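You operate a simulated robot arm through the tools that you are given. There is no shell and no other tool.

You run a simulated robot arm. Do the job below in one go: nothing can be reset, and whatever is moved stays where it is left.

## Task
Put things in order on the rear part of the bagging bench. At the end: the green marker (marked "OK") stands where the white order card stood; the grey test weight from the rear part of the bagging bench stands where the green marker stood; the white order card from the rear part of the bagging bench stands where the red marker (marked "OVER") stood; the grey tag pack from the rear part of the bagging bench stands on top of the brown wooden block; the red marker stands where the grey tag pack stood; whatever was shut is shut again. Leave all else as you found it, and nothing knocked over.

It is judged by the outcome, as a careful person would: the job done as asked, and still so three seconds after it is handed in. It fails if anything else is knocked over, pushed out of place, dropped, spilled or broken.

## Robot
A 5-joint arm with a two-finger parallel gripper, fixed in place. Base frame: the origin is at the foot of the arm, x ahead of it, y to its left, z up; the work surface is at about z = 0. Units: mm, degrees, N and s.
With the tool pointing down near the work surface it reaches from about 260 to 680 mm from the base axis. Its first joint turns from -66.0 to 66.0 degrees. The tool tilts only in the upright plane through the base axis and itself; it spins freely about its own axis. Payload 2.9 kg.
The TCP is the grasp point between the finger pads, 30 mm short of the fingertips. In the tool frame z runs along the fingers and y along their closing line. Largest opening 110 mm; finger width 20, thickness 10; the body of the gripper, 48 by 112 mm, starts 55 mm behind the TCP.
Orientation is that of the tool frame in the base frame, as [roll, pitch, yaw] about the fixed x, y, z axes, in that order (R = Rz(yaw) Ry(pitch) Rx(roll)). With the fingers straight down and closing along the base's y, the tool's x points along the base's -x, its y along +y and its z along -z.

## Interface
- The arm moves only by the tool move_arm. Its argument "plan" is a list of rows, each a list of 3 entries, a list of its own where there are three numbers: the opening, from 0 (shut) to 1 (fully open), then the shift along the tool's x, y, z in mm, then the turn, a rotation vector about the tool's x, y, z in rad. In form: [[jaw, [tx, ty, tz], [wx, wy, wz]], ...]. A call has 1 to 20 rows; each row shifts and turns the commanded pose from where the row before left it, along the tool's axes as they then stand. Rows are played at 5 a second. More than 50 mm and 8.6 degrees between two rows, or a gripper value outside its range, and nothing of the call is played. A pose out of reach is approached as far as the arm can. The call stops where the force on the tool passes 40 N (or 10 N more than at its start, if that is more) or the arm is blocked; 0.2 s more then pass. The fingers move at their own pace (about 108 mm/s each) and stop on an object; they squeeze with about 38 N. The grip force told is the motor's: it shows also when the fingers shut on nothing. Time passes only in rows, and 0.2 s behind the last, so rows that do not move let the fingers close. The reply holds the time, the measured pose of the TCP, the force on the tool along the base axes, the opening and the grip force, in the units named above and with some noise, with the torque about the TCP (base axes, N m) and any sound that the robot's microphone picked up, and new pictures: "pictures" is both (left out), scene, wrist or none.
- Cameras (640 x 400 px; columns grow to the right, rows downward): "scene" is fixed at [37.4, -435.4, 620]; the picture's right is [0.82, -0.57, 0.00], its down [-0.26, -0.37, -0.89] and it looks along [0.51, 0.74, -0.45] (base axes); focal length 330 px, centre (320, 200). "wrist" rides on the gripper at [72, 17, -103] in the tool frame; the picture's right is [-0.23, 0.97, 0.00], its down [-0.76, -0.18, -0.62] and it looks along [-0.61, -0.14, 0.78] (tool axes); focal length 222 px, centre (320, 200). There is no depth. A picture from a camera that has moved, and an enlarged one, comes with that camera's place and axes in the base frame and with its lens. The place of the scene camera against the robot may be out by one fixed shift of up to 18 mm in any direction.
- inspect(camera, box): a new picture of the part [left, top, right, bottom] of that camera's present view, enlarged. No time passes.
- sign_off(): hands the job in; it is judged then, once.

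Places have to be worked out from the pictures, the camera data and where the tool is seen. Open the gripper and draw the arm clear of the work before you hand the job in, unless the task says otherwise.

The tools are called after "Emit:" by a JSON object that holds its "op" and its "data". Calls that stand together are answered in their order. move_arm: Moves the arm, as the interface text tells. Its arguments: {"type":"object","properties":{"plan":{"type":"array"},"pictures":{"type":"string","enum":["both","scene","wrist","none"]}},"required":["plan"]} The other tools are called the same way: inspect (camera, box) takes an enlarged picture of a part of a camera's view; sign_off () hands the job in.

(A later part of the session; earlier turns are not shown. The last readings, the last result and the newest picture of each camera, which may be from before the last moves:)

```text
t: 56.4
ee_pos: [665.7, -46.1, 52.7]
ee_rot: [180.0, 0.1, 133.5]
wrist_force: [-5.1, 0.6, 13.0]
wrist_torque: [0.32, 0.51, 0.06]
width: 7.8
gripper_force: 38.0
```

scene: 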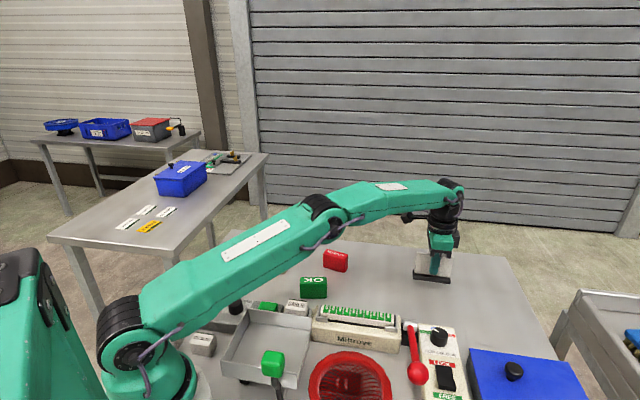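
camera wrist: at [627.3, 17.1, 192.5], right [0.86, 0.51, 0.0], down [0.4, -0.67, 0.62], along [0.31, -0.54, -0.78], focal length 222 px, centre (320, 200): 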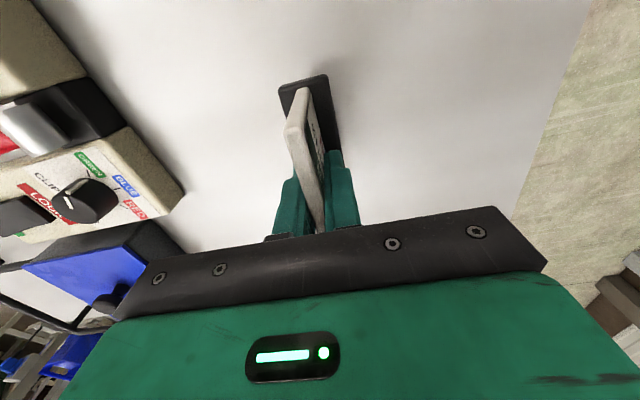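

Pressed enough (13 N). I back off by 0.8 mm and open the fingers a little first, so the card is let go gently.

Emit:
{"op": "move_arm", "data": {"plan": [[0, [0, 0, -0.9], [0, 0, 0]], [0, [0, 0, 0], [0, 0, 0]], [0.15, [0, 0, 0], [0, 0, 0]], [0.4, [0, 0, 0], [0, 0, 0]], [0.7, [0, 0, 0], [0, 0, 0]], [0.7, [0, 0, 0], [0, 0, 0]]], "pictures": "both"}}

Emit:
{"op": "inspect", "data": {"camera": "scene", "box": [400, 220, 470, 300]}}

```text
t: 57.8
ee_pos: [666.0, -45.6, 51.7]
ee_rot: [180.0, -0.1, 133.5]
wrist_force: [-0.1, 0.1, 0.4]
wrist_torque: [0.0, -0.03, 0.01]
width: 76.8
gripper_force: 0.1
camera wrist: at [629.0, 17.0, 154.8], right [0.86, 0.51, 0.0], down [0.4, -0.67, 0.62], along [0.32, -0.54, -0.78], focal length 222 px, centre (320, 200)
```

scene: 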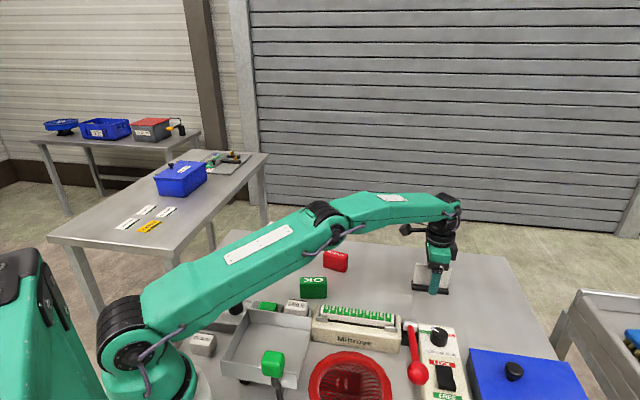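
wrist: 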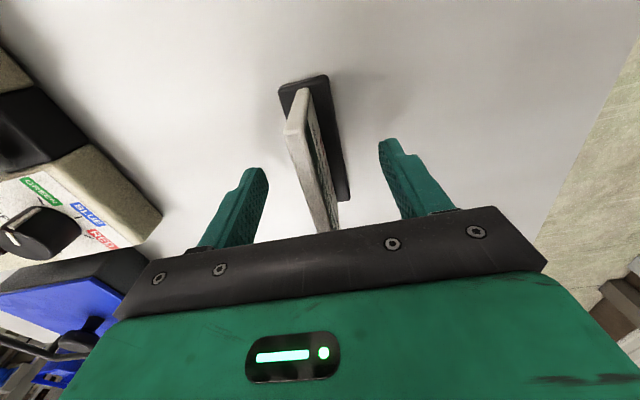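

```text
5.00 times, centred on (435, 260) of scene
camera zoom: at [37.4, -435.4, 620.0], right [0.82, -0.57, 0.0], down [-0.26, -0.37, -0.89], along [0.51, 0.74, -0.45], focal length 1650 px, centre (-255, -100)
```

zoom: 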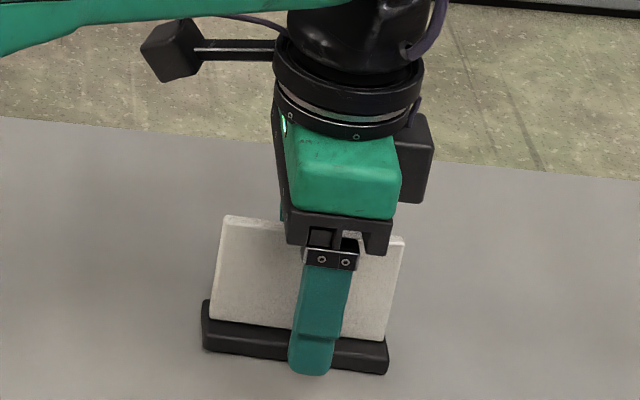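

The card stands upright at the red marker's old place. I rise straight up clear of it, then travel to the green marker and rotate to close across its thickness (55.5°).

Emit:
{"op": "move_arm", "data": {"plan": [[0.7, [0, 0, -15], [0, 0, 0]], [0.7, [0, 0, -25], [0, 0, 0]], [0.7, [0, 0, -22], [0, 0, 0]], [0.8, [0, 0, 0], [0, 0, 0]], [0.8, [37.35, -11.1, -5], [0, 0, 0]], [0.8, [37.35, -11.1, -5], [0, 0, 0]], [0.8, [37.35, -11.1, -5], [0, 0, 0]], [0.8, [37.35, -11.1, -5], [0, 0, 0]], [0.8, [37.35, -11.1, 0], [0, 0, 0]], [0.8, [37.35, -11.1, 0], [0, 0, 0]], [0.8, [37.35, -11.1, 0], [0, 0, 0]], [0.8, [37.35, -11.0, 0], [0, 0, 0]], [0.8, [0, 0, 0], [0, 0, -0.1047]], [0.8, [0, 0, 0], [0, 0, -0.1047]], [0.8, [0, 0, 0], [0, 0, 0]]], "pictures": "both"}}

Emit:
{"op": "inspect", "data": {"camera": "wrist", "box": [220, 40, 420, 220]}}

Emit:
{"op": "inspect", "data": {"camera": "scene", "box": [310, 220, 480, 310]}}

```text
t: 61.0
ee_pos: [394.6, 109.6, 134.2]
ee_rot: [-179.9, -0.1, 145.6]
wrist_force: [1.1, -0.2, 0.3]
wrist_torque: [-0.01, -0.06, -0.01]
width: 87.9
gripper_force: 0.0
camera wrist: at [345.9, 163.9, 236.6], right [0.74, 0.68, 0.0], down [0.53, -0.58, 0.62], along [0.42, -0.46, -0.78], focal length 222 px, centre (320, 200)
```

scene: 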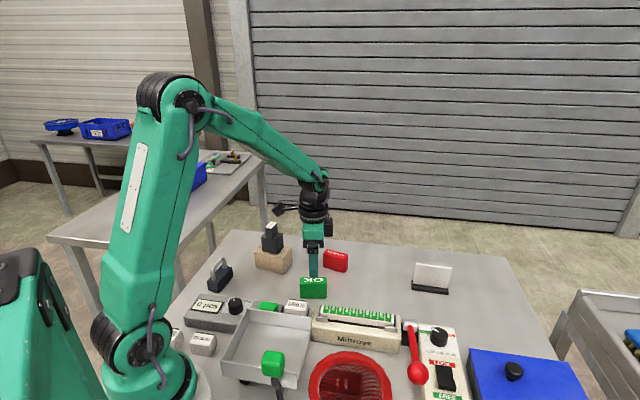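
wrist: 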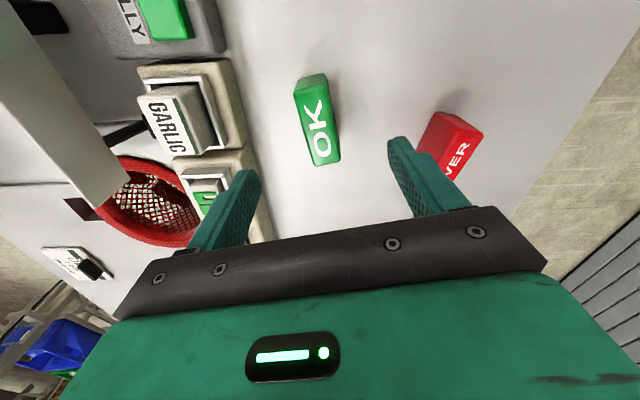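

```text
2.22 times, centred on (320, 130) of wrist
camera zoom: at [345.9, 163.9, 236.6], right [0.74, 0.68, 0.0], down [0.53, -0.58, 0.62], along [0.42, -0.46, -0.78], focal length 494 px, centre (320, 356)
```

zoom: 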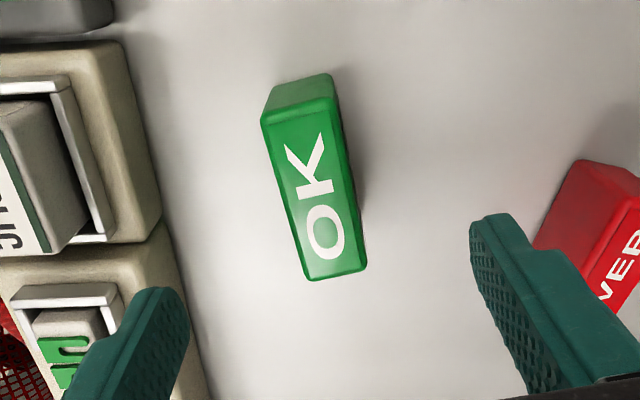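

```text
3.76 times, centred on (395, 265) of scene
camera zoom: at [37.4, -435.4, 620.0], right [0.82, -0.57, 0.0], down [-0.26, -0.37, -0.89], along [0.51, 0.74, -0.45], focal length 1242 px, centre (38, -45)
```

zoom: 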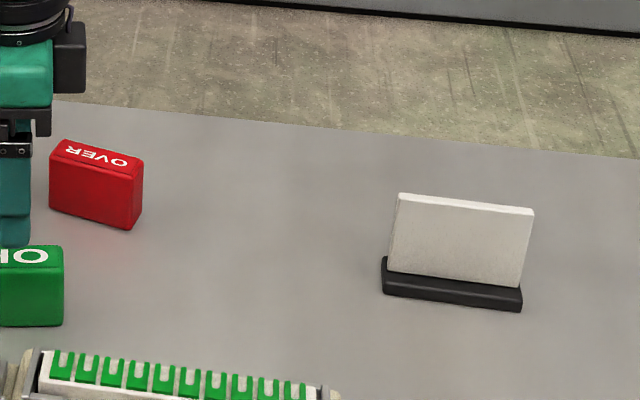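

Green re-measures at (395.2, 109.2), directly under the tool. I narrow the jaws a little for clearance from the machine, descend to z ≈ 37 and grip.

Emit:
{"op": "move_arm", "data": {"plan": [[0.6, [0, 0, 30], [0, 0, 0]], [0.6, [0, 0, 30], [0, 0, 0]], [0.6, [0, 0, 25], [0, 0, 0]], [0.6, [0, 0, 12], [0, 0, 0]], [0.6, [0, 0, 0], [0, 0, 0]], [0.3, [0, 0, 0], [0, 0, 0]], [0, [0, 0, 0], [0, 0, 0]], [0, [0, 0, 0], [0, 0, 0]], [0, [0, 0, 0], [0, 0, 0]], [0, [0, 0, 0], [0, 0, 0]]], "pictures": "wrist"}}

```text
t: 63.2
ee_pos: [395.5, 110.9, 36.6]
ee_rot: [180.0, -0.1, 145.5]
wrist_force: [1.4, 0.3, 0.5]
wrist_torque: [0.04, -0.02, 0.01]
width: 27.1
gripper_force: 38.6
camera wrist: at [346.2, 164.4, 139.3], right [0.74, 0.67, 0.0], down [0.53, -0.58, 0.62], along [0.42, -0.46, -0.78], focal length 222 px, centre (320, 200)
```

wrist: 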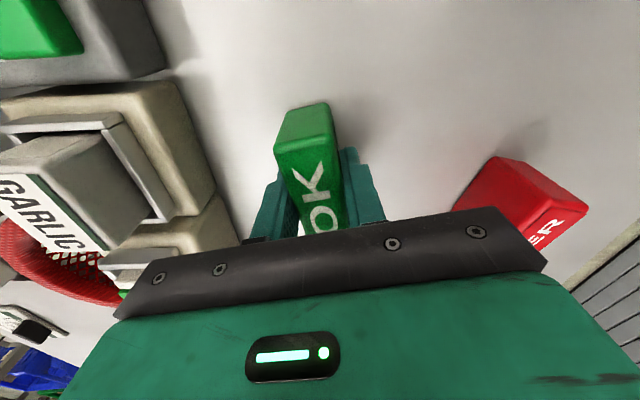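

The green marker is gripped. I lift it slowly and check.

Emit:
{"op": "move_arm", "data": {"plan": [[0, [0, 0, -3], [0, 0, 0]], [0, [0, 0, -8], [0, 0, 0]], [0, [0, 0, -12], [0, 0, 0]], [0, [0, 0, -15], [0, 0, 0]], [0, [0, 0, -20], [0, 0, 0]], [0, [0, 0, 0], [0, 0, 0]]], "pictures": "both"}}

```text
t: 64.6
ee_pos: [395.1, 109.1, 94.3]
ee_rot: [180.0, 0.0, 145.5]
wrist_force: [0.5, -0.3, -0.8]
wrist_torque: [-0.03, 0.02, -0.01]
width: 27.0
gripper_force: 37.9
camera wrist: at [345.6, 163.0, 197.4], right [0.74, 0.67, 0.0], down [0.53, -0.58, 0.62], along [0.42, -0.46, -0.78], focal length 222 px, centre (320, 200)
```

scene: 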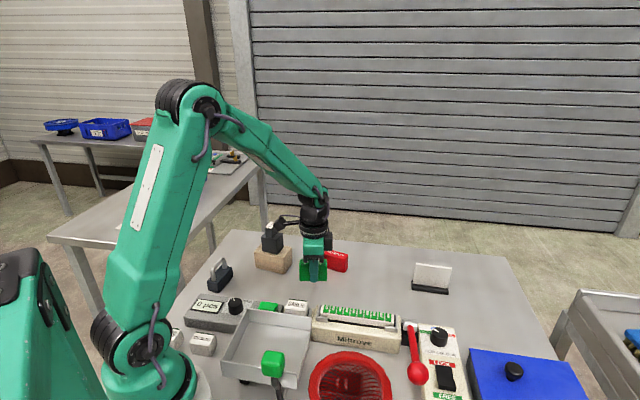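
wrist: 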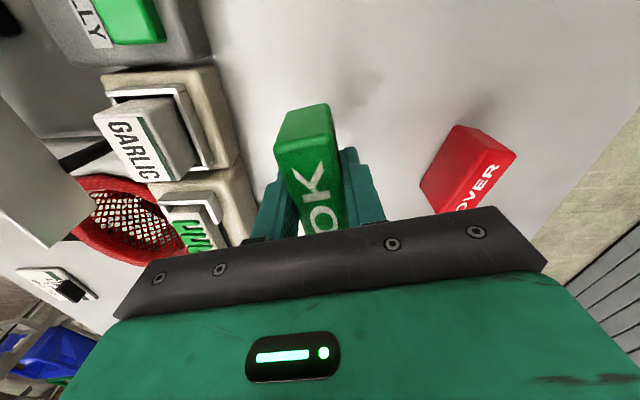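

Held securely. I carry it to the card's old place (536.5, 25), turning it 8° to the card's old direction.

Emit:
{"op": "move_arm", "data": {"plan": [[0, [-14.5, 0.8, -5], [0, 0, 0]], [0, [-30, 1.8, -5], [0, 0, 0]], [0, [-35, 2.1, 0], [0, 0, 0]], [0, [-35, 2.1, 0], [0, 0, 0]], [0, [-30, 1.8, 0], [0, 0, 0]], [0, [-20, 1.2, 0], [0, 0, 0]], [0, [0, 0, 0], [0, 0, 0.14]], [0, [0, 0, 0], [0, 0, 0]]], "pictures": "both"}}

```text
t: 66.4
ee_pos: [536.8, 24.2, 102.9]
ee_rot: [180.0, 0.0, 137.3]
wrist_force: [-0.1, 0.0, -0.4]
wrist_torque: [0.02, -0.02, 0.02]
width: 27.1
gripper_force: 37.5
camera wrist: at [495.0, 84.8, 206.7], right [0.83, 0.56, 0.0], down [0.44, -0.65, 0.62], along [0.35, -0.51, -0.78], focal length 222 px, centre (320, 200)
```

scene: 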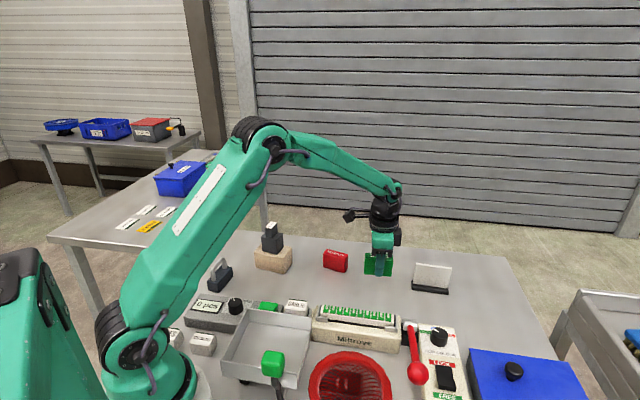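
wrist: 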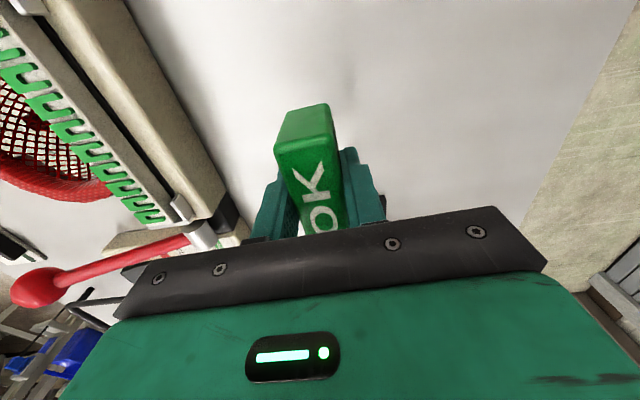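

On target at (536.8, 24.2). I lower it close to the bench, then feel for contact.

Emit:
{"op": "move_arm", "data": {"plan": [[0, [0, 0, 22], [0, 0, 0]], [0, [0, 0, 22], [0, 0, 0]], [0, [0, 0, 14], [0, 0, 0]], [0, [0, 0, 6], [0, 0, 0]], [0, [0, 0, 0], [0, 0, 0]]], "pictures": "none"}}

Emit:
{"op": "move_arm", "data": {"plan": [[0, [0, 0, 1], [0, 0, 0]], [0, [0, 0, 0], [0, 0, 0]]], "pictures": "none"}}

```text
t: 67.6
ee_pos: [534.0, 26.0, 39.3]
ee_rot: [-180.0, -0.1, 137.4]
wrist_force: [0.1, -0.1, -0.4]
wrist_torque: [0.02, -0.01, -0.01]
width: 27.1
gripper_force: 37.6
```

```text
t: 68.2
ee_pos: [536.2, 23.7, 39.0]
ee_rot: [180.0, 0.0, 137.5]
wrist_force: [0.6, -0.3, -0.6]
wrist_torque: [0.03, -0.03, 0.02]
width: 27.1
gripper_force: 38.0
```

Emit:
{"op": "move_arm", "data": {"plan": [[0, [0, 0, 1], [0, 0, 0]], [0, [0, 0, 0], [0, 0, 0]]], "pictures": "none"}}

Emit:
{"op": "move_arm", "data": {"plan": [[0, [0, 0, 0.8], [0, 0, 0]], [0, [0, 0, 0], [0, 0, 0]]], "pictures": "none"}}

```text
t: 68.8
ee_pos: [537.1, 25.5, 37.7]
ee_rot: [-180.0, 0.0, 137.5]
wrist_force: [0.6, 0.2, -0.5]
wrist_torque: [0.0, 0.01, -0.03]
width: 27.4
gripper_force: 38.0
```

```text
t: 69.4
ee_pos: [536.5, 26.1, 37.4]
ee_rot: [-180.0, 0.0, 137.5]
wrist_force: [-0.5, -0.5, -0.1]
wrist_torque: [-0.01, -0.03, -0.01]
width: 27.4
gripper_force: 37.9
```

Still no contact; another sub-millimetre step.

Emit:
{"op": "move_arm", "data": {"plan": [[0, [0, 0, 0.7], [0, 0, 0]], [0, [0, 0, 0], [0, 0, 0]]], "pictures": "none"}}

```text
t: 70.0
ee_pos: [536.1, 25.3, 37.1]
ee_rot: [180.0, 0.0, 137.5]
wrist_force: [0.1, 0.0, -0.7]
wrist_torque: [-0.01, -0.01, 0.01]
width: 27.3
gripper_force: 37.9
```

Emit:
{"op": "move_arm", "data": {"plan": [[0, [0, 0, 0.8], [0, 0, 0]], [0, [0, 0, 0], [0, 0, 0]]], "pictures": "none"}}

```text
t: 70.6
ee_pos: [534.4, 25.1, 36.8]
ee_rot: [179.9, 0.0, 137.5]
wrist_force: [-0.2, -0.2, -0.6]
wrist_torque: [-0.02, 0.0, 0.01]
width: 27.1
gripper_force: 37.6
```

Still free; one more small step.

Emit:
{"op": "move_arm", "data": {"plan": [[0, [0, 0, 0.8], [0, 0, 0]], [0, [0, 0, 0], [0, 0, 0]]], "pictures": "none"}}

```text
t: 71.2
ee_pos: [536.6, 25.0, 37.2]
ee_rot: [-180.0, 0.1, 137.4]
wrist_force: [-1.4, 0.8, 6.1]
wrist_torque: [-0.08, 0.02, 0.01]
width: 27.2
gripper_force: 38.7
```

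Contact: +6 N. I back off a hair, release and rise straight up.

Emit:
{"op": "move_arm", "data": {"plan": [[0, [0, 0, -0.4], [0, 0, 0]], [0.35, [0, 0, 0], [0, 0, 0]], [0.7, [0, 0, 0], [0, 0, 0]], [0.7, [0, 0, 0], [0, 0, 0]], [0.7, [0, 0, -15], [0, 0, 0]], [0.7, [0, 0, -30], [0, 0, 0]], [0.7, [0, 0, -40], [0, 0, 0]], [0.7, [0, 0, -40], [0, 0, 0]], [0.7, [0, 0, 0], [0, 0, 0]]], "pictures": "both"}}

Emit:
{"op": "inspect", "data": {"camera": "wrist", "box": [220, 20, 420, 200]}}

```text
t: 73.2
ee_pos: [535.7, 22.5, 161.7]
ee_rot: [-179.9, 0.0, 137.5]
wrist_force: [-0.3, 0.0, 0.7]
wrist_torque: [0.0, 0.0, 0.01]
width: 77.0
gripper_force: 0.1
camera wrist: at [494.4, 82.8, 263.8], right [0.83, 0.56, 0.0], down [0.44, -0.65, 0.62], along [0.35, -0.51, -0.78], focal length 222 px, centre (320, 200)
```

scene: 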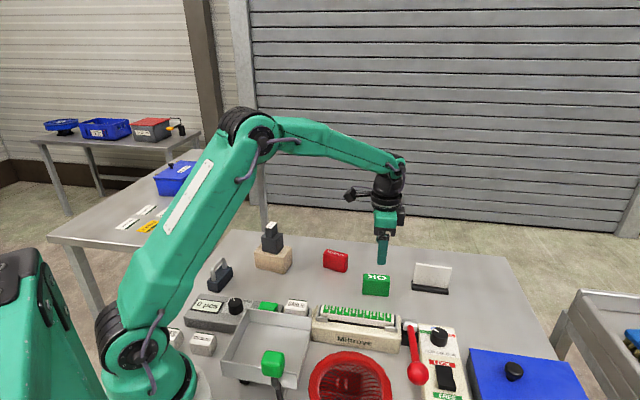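
wrist: 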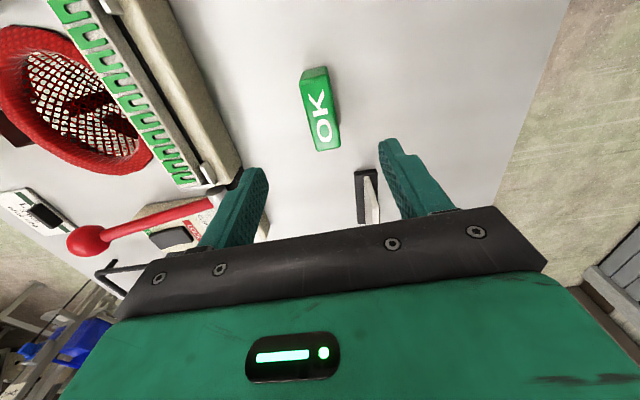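

```text
2.22 times, centred on (320, 110) of wrist
camera zoom: at [494.4, 82.8, 263.8], right [0.83, 0.56, 0.0], down [0.44, -0.65, 0.62], along [0.35, -0.51, -0.78], focal length 494 px, centre (320, 400)
```

zoom: 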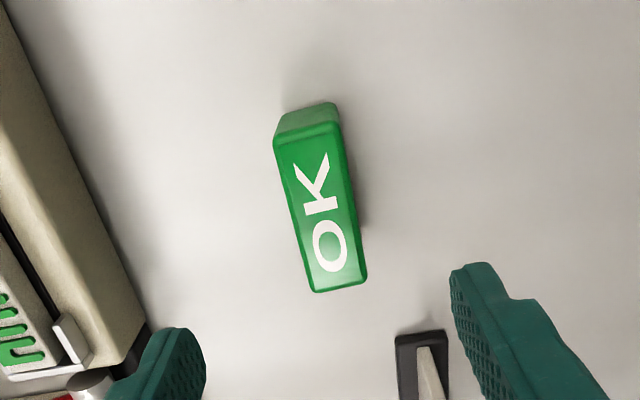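

Green stands where the card was. Last is the test weight: I rise well above the pack's height, turn the gripper 80° so it closes across the weight's 33 mm width, and travel over.

Emit:
{"op": "move_arm", "data": {"plan": [[0.8, [0, 0, -30], [0, 0, 0]], [0.8, [0, 0, -30], [0, 0, 0]], [0.8, [0, 0, 0], [0, 0, -0.14]], [0.8, [0, 0, 0], [0, 0, -0.14]], [0.8, [0, 0, 0], [0, 0, -0.14]], [0.8, [0, 0, 0], [0, 0, -0.14]], [0.8, [0, 0, 0], [0, 0, -0.14]], [0.8, [0, 0, 0], [0, 0, -0.14]], [0.8, [0, 0, 0], [0, 0, -0.14]], [0.8, [0, 0, 0], [0, 0, -0.14]], [0.8, [0, 0, 0], [0, 0, -0.14]], [0.8, [0, 0, 0], [0, 0, -0.14]], [0.8, [0, 0, 0], [0, 0, 0]]], "pictures": "none"}}

Emit:
{"op": "move_arm", "data": {"plan": [[0.8, [8.35, 37.45, 0], [0, 0, 0]], [0.8, [8.35, 37.45, 0], [0, 0, 0]], [0.8, [8.35, 37.45, 0], [0, 0, 0]], [0.8, [8.35, 37.45, 0], [0, 0, 0]], [0.8, [8.35, 37.45, 0], [0, 0, 0]], [0.8, [8.35, 37.45, 0], [0, 0, 0]], [0.8, [8.35, 37.45, 0], [0, 0, 0]], [0.8, [8.35, 37.45, 0], [0, 0, 0]], [0.8, [8.35, 37.45, 0], [0, 0, 0]], [0.8, [8.35, 37.45, 0], [0, 0, 0]], [0.8, [8.35, 37.45, 0], [0, 0, 0]], [0.8, [0, 0, 30], [0, 0, 0]], [0.8, [0, 0, 30], [0, 0, 0]], [0.8, [0, 0, 0], [0, 0, 0]]], "pictures": "both"}}

Emit:
{"op": "inspect", "data": {"camera": "wrist", "box": [220, 20, 420, 200]}}

```text
t: 76.0
ee_pos: [536.3, 24.2, 222.4]
ee_rot: [-180.0, 0.0, -142.3]
wrist_force: [-0.2, -0.7, -0.7]
wrist_torque: [-0.03, 0.01, 0.02]
width: 87.8
gripper_force: 0.1
```

```text
t: 79.0
ee_pos: [211.7, 295.1, 159.4]
ee_rot: [-180.0, 0.0, -142.3]
wrist_force: [1.0, 0.6, 0.5]
wrist_torque: [0.0, -0.02, -0.01]
width: 87.9
gripper_force: 0.2
camera wrist: at [144.6, 263.4, 261.6], right [-0.42, 0.91, 0.0], down [0.71, 0.33, 0.62], along [0.57, 0.26, -0.78], focal length 222 px, centre (320, 200)
```

scene: 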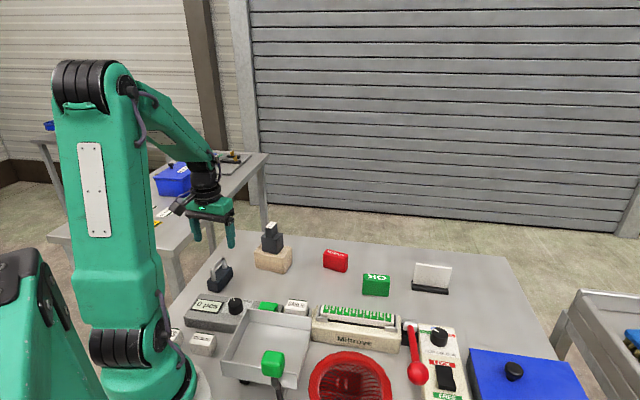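
wrist: 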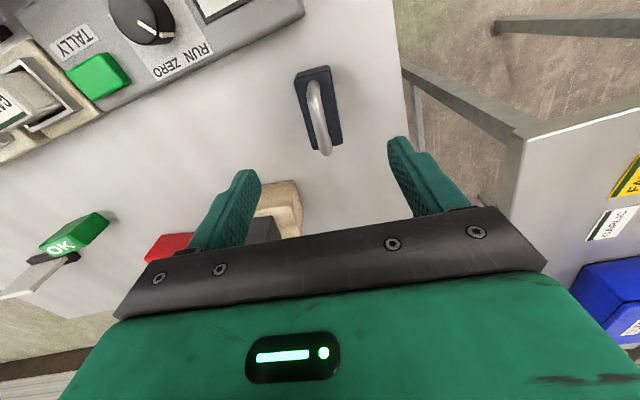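

```text
2.22 times, centred on (320, 110) of wrist
camera zoom: at [144.6, 263.4, 261.6], right [-0.42, 0.91, 0.0], down [0.71, 0.33, 0.62], along [0.57, 0.26, -0.78], focal length 494 px, centre (320, 400)
```

zoom: 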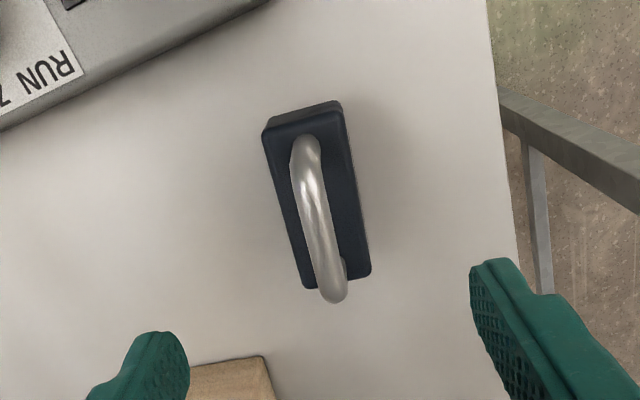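

The weight re-measures at (211, 295.3), directly under the tool. I look closely at its handle in the scene view to decide the grip height.

Emit:
{"op": "inspect", "data": {"camera": "scene", "box": [200, 250, 240, 295]}}

Emit:
{"op": "inspect", "data": {"camera": "wrist", "box": [285, 55, 360, 165]}}

```text
8.89 times, centred on (220, 272) of scene
camera zoom: at [37.4, -435.4, 620.0], right [0.82, -0.57, 0.0], down [-0.26, -0.37, -0.89], along [0.51, 0.74, -0.45], focal length 2933 px, centre (1209, -444)
```

zoom: 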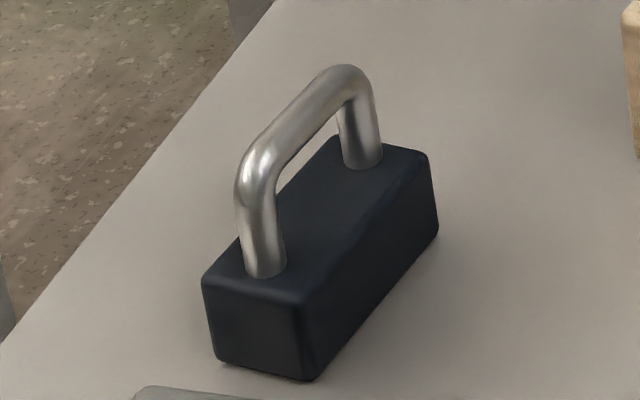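

```text
3.64 times, centred on (322, 110) of wrist
camera zoom: at [144.6, 263.4, 261.6], right [-0.42, 0.91, 0.0], down [0.71, 0.33, 0.62], along [0.57, 0.26, -0.78], focal length 808 px, centre (311, 527)
```

zoom: 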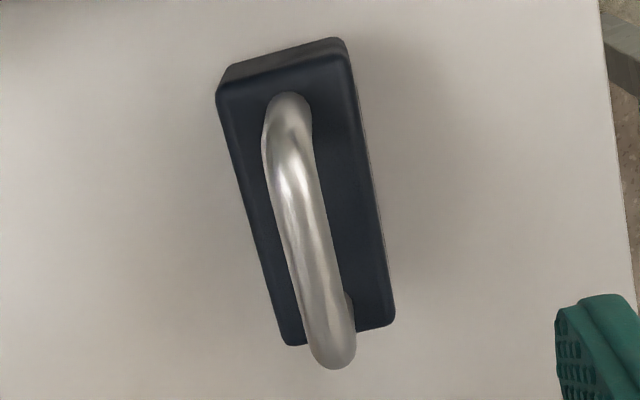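

From the scene view the handle bar's axis is at z ≈ 63 (10 mm thick) over the body top at z ≈ 30. I grip the handle with the grasp point on the bar: TCP z ≈ 65, fingertips 4–5 mm above the body.

Emit:
{"op": "move_arm", "data": {"plan": [[0.7, [0, 0, 30], [0, 0, 0]], [0.6, [0, 0, 30], [0, 0, 0]], [0.6, [0, 0, 24], [0, 0, 0]], [0.6, [0, 0, 10], [0, 0, 0]], [0.6, [0, 0, 0], [0, 0, 0]]], "pictures": "both"}}

Emit:
{"op": "inspect", "data": {"camera": "scene", "box": [190, 230, 250, 300]}}

Emit:
{"op": "inspect", "data": {"camera": "wrist", "box": [220, 60, 420, 240]}}

```text
t: 80.2
ee_pos: [212.2, 297.2, 65.8]
ee_rot: [-180.0, 0.0, -142.3]
wrist_force: [0.3, -0.2, 0.3]
wrist_torque: [0.02, -0.03, -0.02]
width: 66.0
gripper_force: 0.1
camera wrist: at [144.5, 264.3, 168.9], right [-0.42, 0.91, 0.0], down [0.71, 0.33, 0.62], along [0.57, 0.26, -0.78], focal length 222 px, centre (320, 200)
```

scene: 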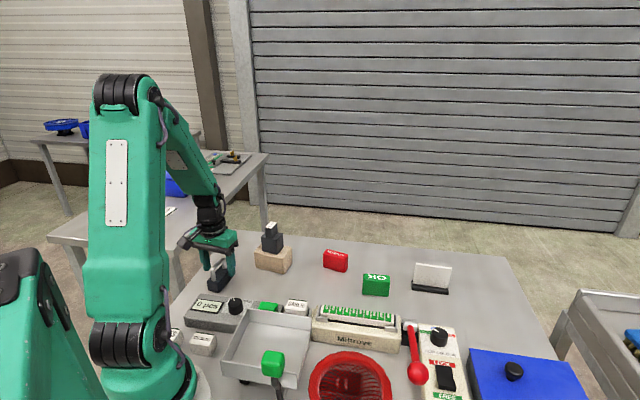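
wrist: 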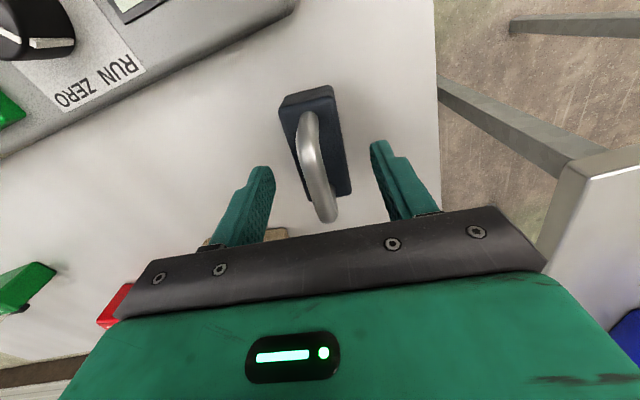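

```text
5.71 times, centred on (220, 265) of scene
camera zoom: at [37.4, -435.4, 620.0], right [0.82, -0.57, 0.0], down [-0.26, -0.37, -0.89], along [0.51, 0.74, -0.45], focal length 1885 px, centre (891, -171)
```

zoom: 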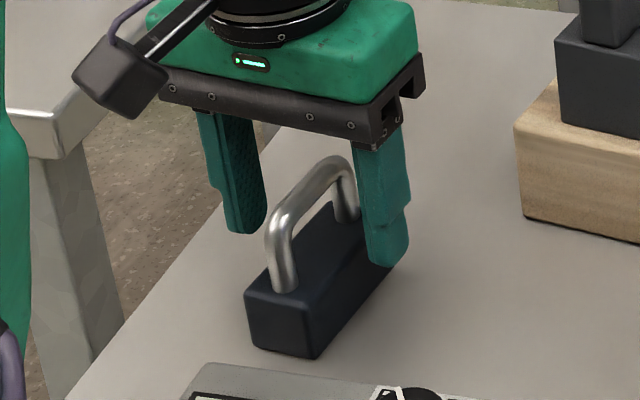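

```text
2.22 times, centred on (320, 150) of wrist
camera zoom: at [144.5, 264.3, 168.9], right [-0.42, 0.91, 0.0], down [0.71, 0.33, 0.62], along [0.57, 0.26, -0.78], focal length 494 px, centre (320, 311)
```

zoom: 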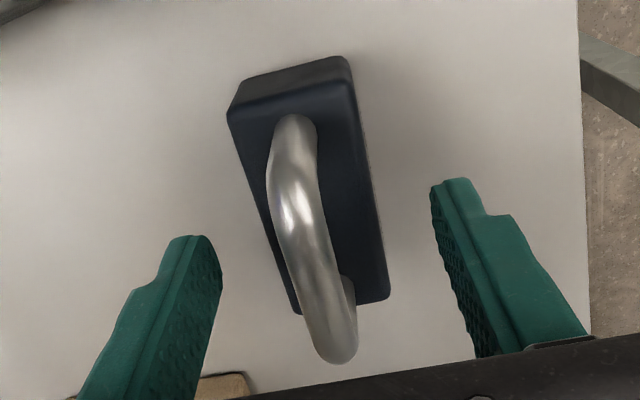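

The handle is centred between the open fingers and the tips clear the body. I close on the bar.

Emit:
{"op": "move_arm", "data": {"plan": [[0.3, [0, 0, 0], [0, 0, 0]], [0.1, [0, 0, 0], [0, 0, 0]], [0, [0, 0, 0], [0, 0, 0]], [0, [0, 0, 0], [0, 0, 0]], [0, [0, 0, 0], [0, 0, 0]]], "pictures": "both"}}

Emit:
{"op": "inspect", "data": {"camera": "scene", "box": [190, 230, 250, 300]}}

```text
t: 81.4
ee_pos: [211.3, 296.5, 66.9]
ee_rot: [179.9, 0.0, -142.2]
wrist_force: [0.1, 0.0, -0.4]
wrist_torque: [0.07, -0.05, 0.05]
width: 11.8
gripper_force: 37.5
camera wrist: at [144.4, 264.4, 169.1], right [-0.42, 0.91, 0.0], down [0.71, 0.33, 0.62], along [0.57, 0.26, -0.78], focal length 222 px, centre (320, 200)
```

scene: 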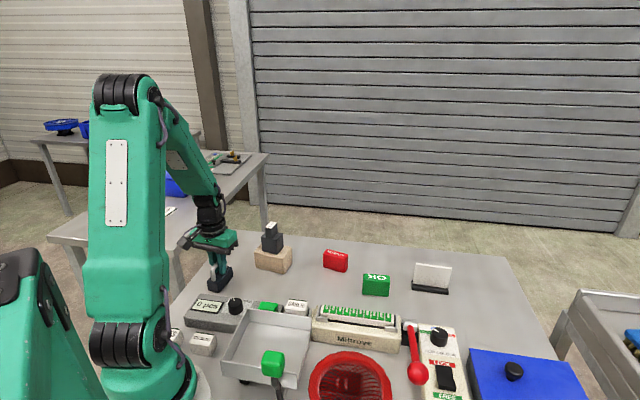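
wrist: 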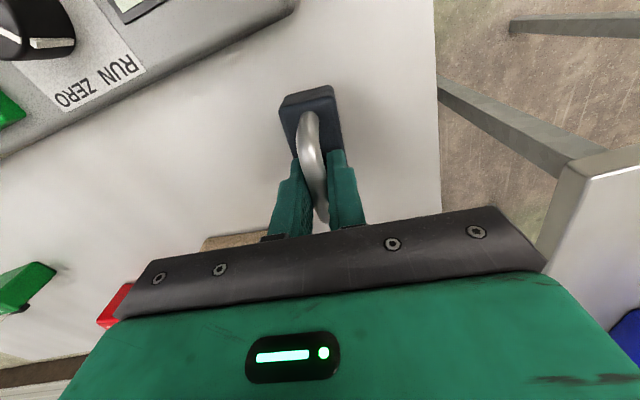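

```text
5.71 times, centred on (220, 265) of scene
camera zoom: at [37.4, -435.4, 620.1], right [0.82, -0.57, 0.0], down [-0.26, -0.37, -0.89], along [0.51, 0.74, -0.45], focal length 1885 px, centre (891, -171)
```

zoom: 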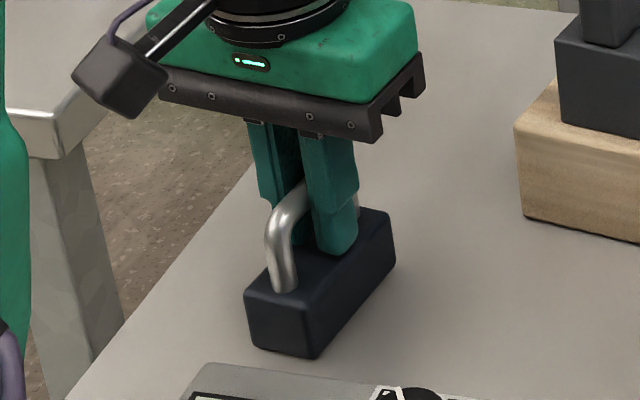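

The bar is gripped (11.8 mm, 37.5 N). I lift a few millimetres to feel the weight.

Emit:
{"op": "move_arm", "data": {"plan": [[0, [0, 0, -2], [0, 0, 0]], [0, [0, 0, -3], [0, 0, 0]], [0, [0, 0, -5], [0, 0, 0]], [0, [0, 0, 0], [0, 0, 0]], [0, [0, 0, 0], [0, 0, 0]]], "pictures": "both"}}

Emit:
{"op": "inspect", "data": {"camera": "scene", "box": [190, 230, 250, 300]}}

```text
t: 82.6
ee_pos: [212.4, 297.9, 77.2]
ee_rot: [-180.0, 0.0, -142.3]
wrist_force: [0.8, -0.1, -5.0]
wrist_torque: [0.01, -0.01, -0.04]
width: 11.6
gripper_force: 37.6
camera wrist: at [143.3, 264.4, 180.1], right [-0.42, 0.91, 0.0], down [0.71, 0.33, 0.62], along [0.57, 0.26, -0.78], focal length 222 px, centre (320, 200)
```

scene: 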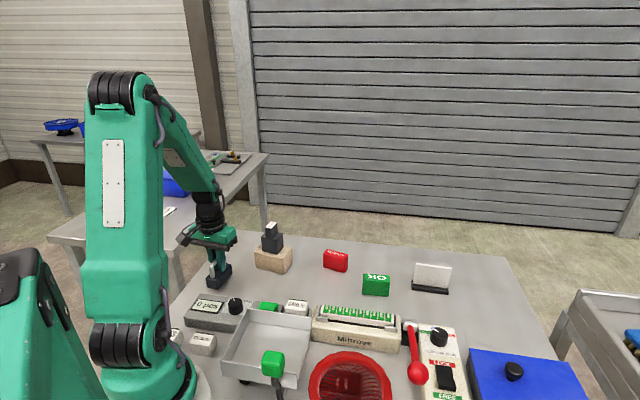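
wrist: 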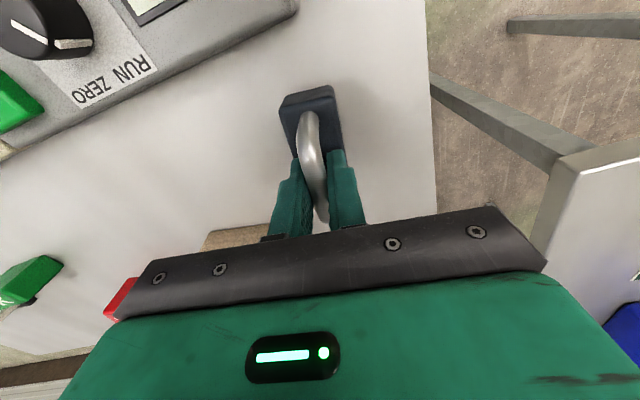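

```text
5.71 times, centred on (220, 265) of scene
camera zoom: at [37.4, -435.3, 620.1], right [0.82, -0.57, 0.0], down [-0.26, -0.37, -0.89], along [0.51, 0.74, -0.45], focal length 1885 px, centre (891, -171)
```

zoom: 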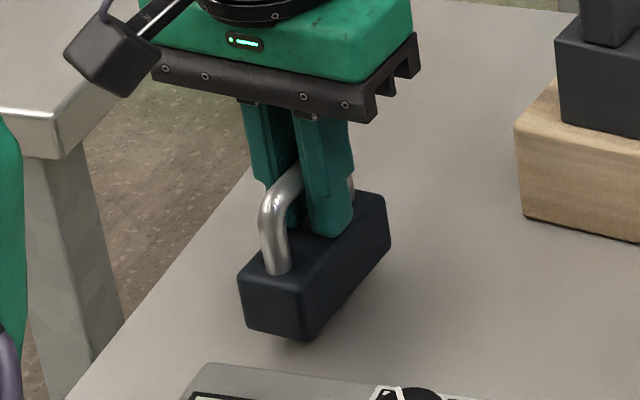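

The weight (about 5 N) is held level. I lift it to z ≈ 155 so it clears the block and scale, and carry it to above the green marker's old place.

Emit:
{"op": "move_arm", "data": {"plan": [[0, [0, 0, -15], [0, 0, 0]], [0, [0, 0, -20], [0, 0, 0]], [0, [0, 0, -25], [0, 0, 0]], [0, [0, 0, -20], [0, 0, 0]], [0, [-1.5, -12, 0], [0, 0, 0]], [0, [-3.0, -25, 0], [0, 0, 0]], [0, [-4.4, -36, 0], [0, 0, 0]], [0, [-4.9, -40, 0], [0, 0, 0]], [0, [-4.9, -40, 0], [0, 0, 0]], [0, [-4.9, -40, 0], [0, 0, 0]], [0, [-4.4, -36, 0], [0, 0, 0]], [0, [-2.4, -20, 0], [0, 0, 0]], [0, [-1.2, -10.8, 0], [0, 0, 0]], [0, [0, 0, 0], [0, 0, 0]], [0, [0, 0, 0], [0, 0, 0]]], "pictures": "both"}}

```text
t: 85.8
ee_pos: [394.5, 107.6, 156.8]
ee_rot: [-179.8, 0.1, -142.3]
wrist_force: [0.4, 0.0, -4.9]
wrist_torque: [-0.02, -0.01, -0.02]
width: 11.8
gripper_force: 37.5
camera wrist: at [327.4, 75.8, 259.6], right [-0.42, 0.91, 0.0], down [0.71, 0.33, 0.62], along [0.57, 0.26, -0.78], focal length 222 px, centre (320, 200)
```

scene: 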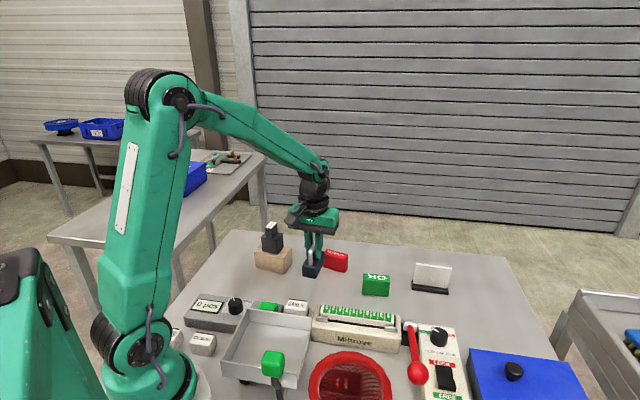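
wrist: 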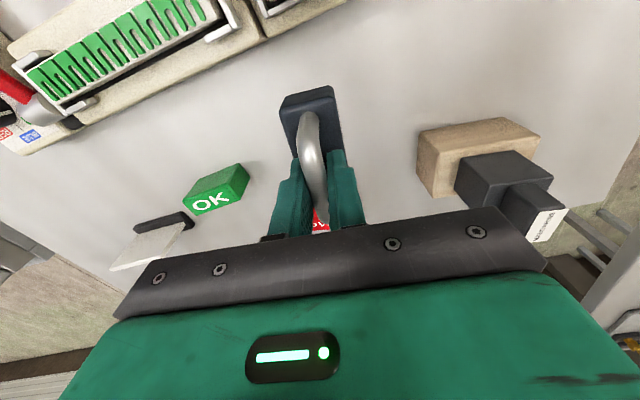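

Weight is above the spot, still level. I turn it 72° so its long side lies along the green marker's old direction.

Emit:
{"op": "move_arm", "data": {"plan": [[0, [0, 0, 0], [0, 0, 0.08]], [0, [0, 0, 0], [0, 0, 0.13]], [0, [0, 0, 0], [0, 0, 0.14]], [0, [0, 0, 0], [0, 0, 0.14]], [0, [0, 0, 0], [0, 0, 0.14]], [0, [0, 0, 0], [0, 0, 0.14]], [0, [0, 0, 0], [0, 0, 0.14]], [0, [0, 0, 0], [0, 0, 0.14]], [0, [0, 0, 0], [0, 0, 0.13]], [0, [0, 0, 0], [0, 0, 0.08]], [0, [0, 0, 0], [0, 0, 0]], [0, [0, 0, 0], [0, 0, 0]]], "pictures": "both"}}

```text
t: 88.4
ee_pos: [395.5, 110.1, 157.0]
ee_rot: [179.9, -0.1, 145.5]
wrist_force: [0.0, 0.1, -4.1]
wrist_torque: [-0.01, -0.02, -0.02]
width: 11.7
gripper_force: 38.0
camera wrist: at [345.6, 163.4, 260.2], right [0.74, 0.67, 0.0], down [0.53, -0.58, 0.62], along [0.42, -0.46, -0.78], focal length 222 px, centre (320, 200)
```

scene: 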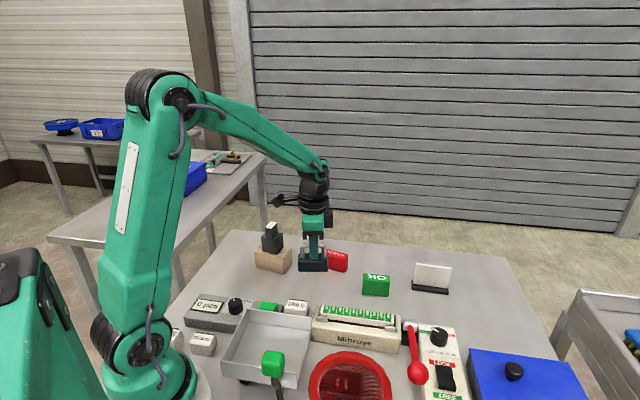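
wrist: 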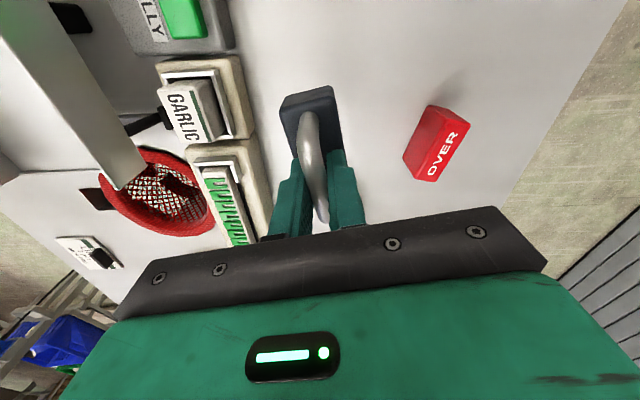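

At (395.4, 109.4), on target. I lower the weight to just above the bench.

Emit:
{"op": "move_arm", "data": {"plan": [[0, [0, 0, 20], [0, 0, 0]], [0, [0, 0, 25], [0, 0, 0]], [0, [0, 0, 22], [0, 0, 0]], [0, [0, 0, 14], [0, 0, 0]], [0, [0, 0, 6], [0, 0, 0]], [0, [0, 0, 0], [0, 0, 0]]], "pictures": "scene"}}

Emit:
{"op": "move_arm", "data": {"plan": [[0, [0, 0, 1.5], [0, 0, 0]], [0, [0, 0, 0], [0, 0, 0]]], "pictures": "none"}}

```text
t: 89.8
ee_pos: [393.6, 109.4, 70.8]
ee_rot: [180.0, 0.0, 145.5]
wrist_force: [-0.6, 0.5, -5.1]
wrist_torque: [-0.02, -0.03, 0.01]
width: 11.1
gripper_force: 37.4
```

scene: 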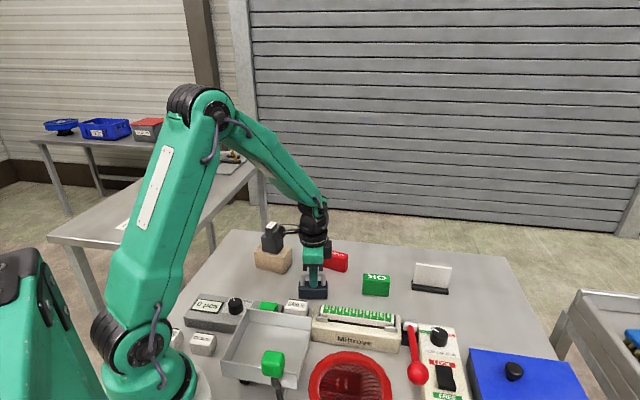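

```text
t: 90.4
ee_pos: [395.0, 109.9, 69.5]
ee_rot: [-179.9, -0.1, 145.5]
wrist_force: [0.2, -0.2, -5.5]
wrist_torque: [0.05, -0.02, 0.02]
width: 11.2
gripper_force: 38.4
```

Still hanging free (−5.5 N). I continue in 1 mm steps.

Emit:
{"op": "move_arm", "data": {"plan": [[0, [0, 0, 1.2], [0, 0, 0]], [0, [0, 0, 0], [0, 0, 0]]], "pictures": "none"}}

Emit:
{"op": "move_arm", "data": {"plan": [[0, [0, 0, 1], [0, 0, 0]], [0, [0, 0, 0], [0, 0, 0]]], "pictures": "none"}}

```text
t: 91.0
ee_pos: [394.6, 108.6, 67.0]
ee_rot: [180.0, 0.1, 145.6]
wrist_force: [0.7, -0.6, -5.6]
wrist_torque: [-0.02, -0.06, 0.0]
width: 11.3
gripper_force: 37.8
```

```text
t: 91.6
ee_pos: [395.0, 110.3, 66.4]
ee_rot: [-180.0, 0.0, 145.5]
wrist_force: [-0.6, 0.1, -4.4]
wrist_torque: [-0.02, 0.04, -0.03]
width: 11.5
gripper_force: 38.6
```

Emit:
{"op": "move_arm", "data": {"plan": [[0, [0, 0, 0.8], [0, 0, 0]], [0, [0, 0, 0], [0, 0, 0]]], "pictures": "none"}}

```text
t: 92.2
ee_pos: [396.3, 109.3, 65.9]
ee_rot: [179.9, 0.1, 145.6]
wrist_force: [-4.1, -2.8, 16.0]
wrist_torque: [0.47, 0.72, 0.11]
width: 11.5
gripper_force: 38.2
```

The weight touches down (+16 N, near end first, so tilt is only a fraction of a mm). I back off slightly and check before releasing.

Emit:
{"op": "move_arm", "data": {"plan": [[0, [0, 0, -0.5], [0, 0, 0]], [0, [0, 0, 0], [0, 0, 0]]], "pictures": "both"}}

Emit:
{"op": "inspect", "data": {"camera": "scene", "box": [285, 240, 345, 310]}}

```text
t: 92.8
ee_pos: [396.7, 108.5, 66.0]
ee_rot: [179.9, 0.0, 145.5]
wrist_force: [-4.5, -3.9, 16.9]
wrist_torque: [0.09, 0.08, 0.08]
width: 11.3
gripper_force: 38.0
camera wrist: at [346.3, 163.7, 169.1], right [0.74, 0.67, 0.0], down [0.53, -0.58, 0.62], along [0.42, -0.46, -0.78], focal length 222 px, centre (320, 200)
```

scene: 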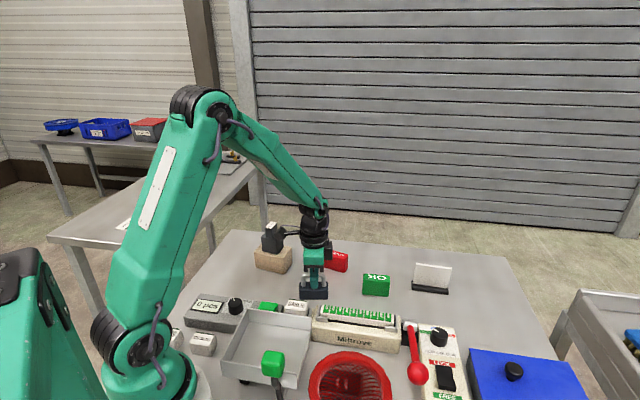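
wrist: 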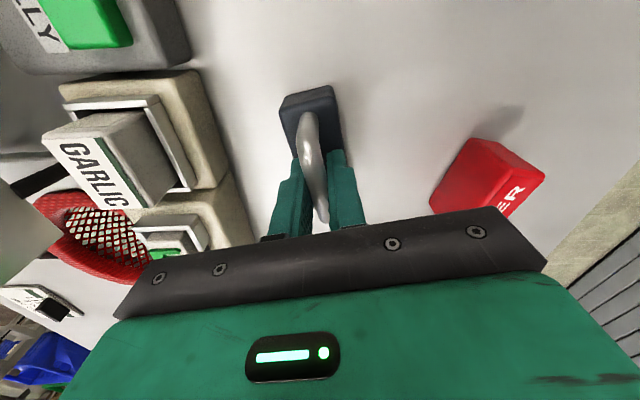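

```text
5.71 times, centred on (315, 275) of scene
camera zoom: at [37.3, -435.4, 620.0], right [0.82, -0.57, 0.0], down [-0.26, -0.37, -0.89], along [0.51, 0.74, -0.45], focal length 1885 px, centre (349, -229)
```

zoom: 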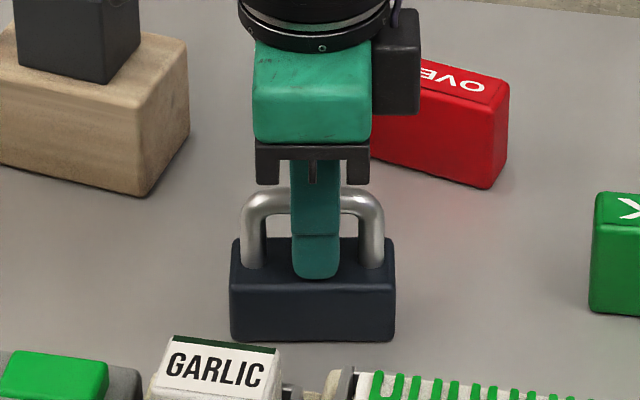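

It now rests flat (torque near zero). I relieve the remaining pressure and open the fingers gently.

Emit:
{"op": "move_arm", "data": {"plan": [[0, [0, 0, -0.6], [0, 0, 0]], [0, [0, 0, 0], [0, 0, 0]], [0.15, [0, 0, 0], [0, 0, 0]], [0.3, [0, 0, 0], [0, 0, 0]], [0.5, [0, 0, 0], [0, 0, 0]], [0.5, [0, 0, 0], [0, 0, 0]]], "pictures": "both"}}

Emit:
{"op": "inspect", "data": {"camera": "scene", "box": [285, 240, 345, 310]}}

```text
t: 94.2
ee_pos: [396.3, 109.8, 66.0]
ee_rot: [180.0, 0.0, 145.6]
wrist_force: [-0.1, 0.1, 0.3]
wrist_torque: [0.01, 0.03, -0.03]
width: 54.8
gripper_force: 0.0
camera wrist: at [346.2, 163.6, 169.5], right [0.74, 0.67, 0.0], down [0.53, -0.58, 0.62], along [0.42, -0.46, -0.78], focal length 222 px, centre (320, 200)
```

scene: 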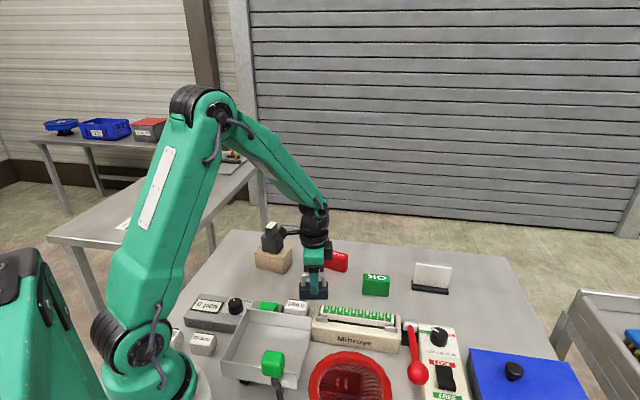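
wrist: 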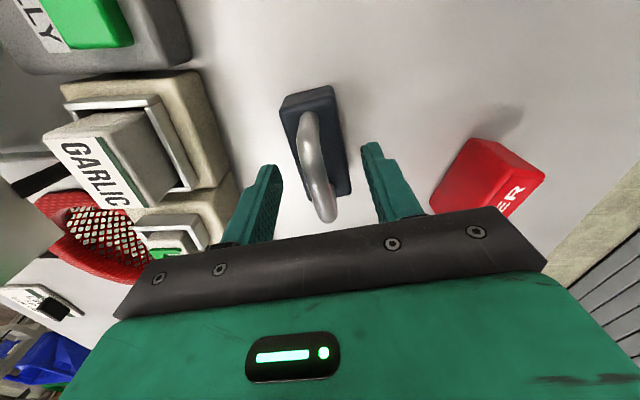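

```text
5.71 times, centred on (315, 275) of scene
camera zoom: at [37.4, -435.4, 620.0], right [0.82, -0.57, 0.0], down [-0.26, -0.37, -0.89], along [0.51, 0.74, -0.45], focal length 1885 px, centre (349, -229)
```

zoom: 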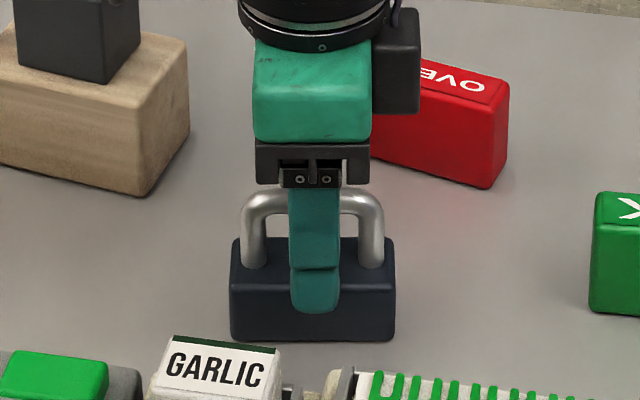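

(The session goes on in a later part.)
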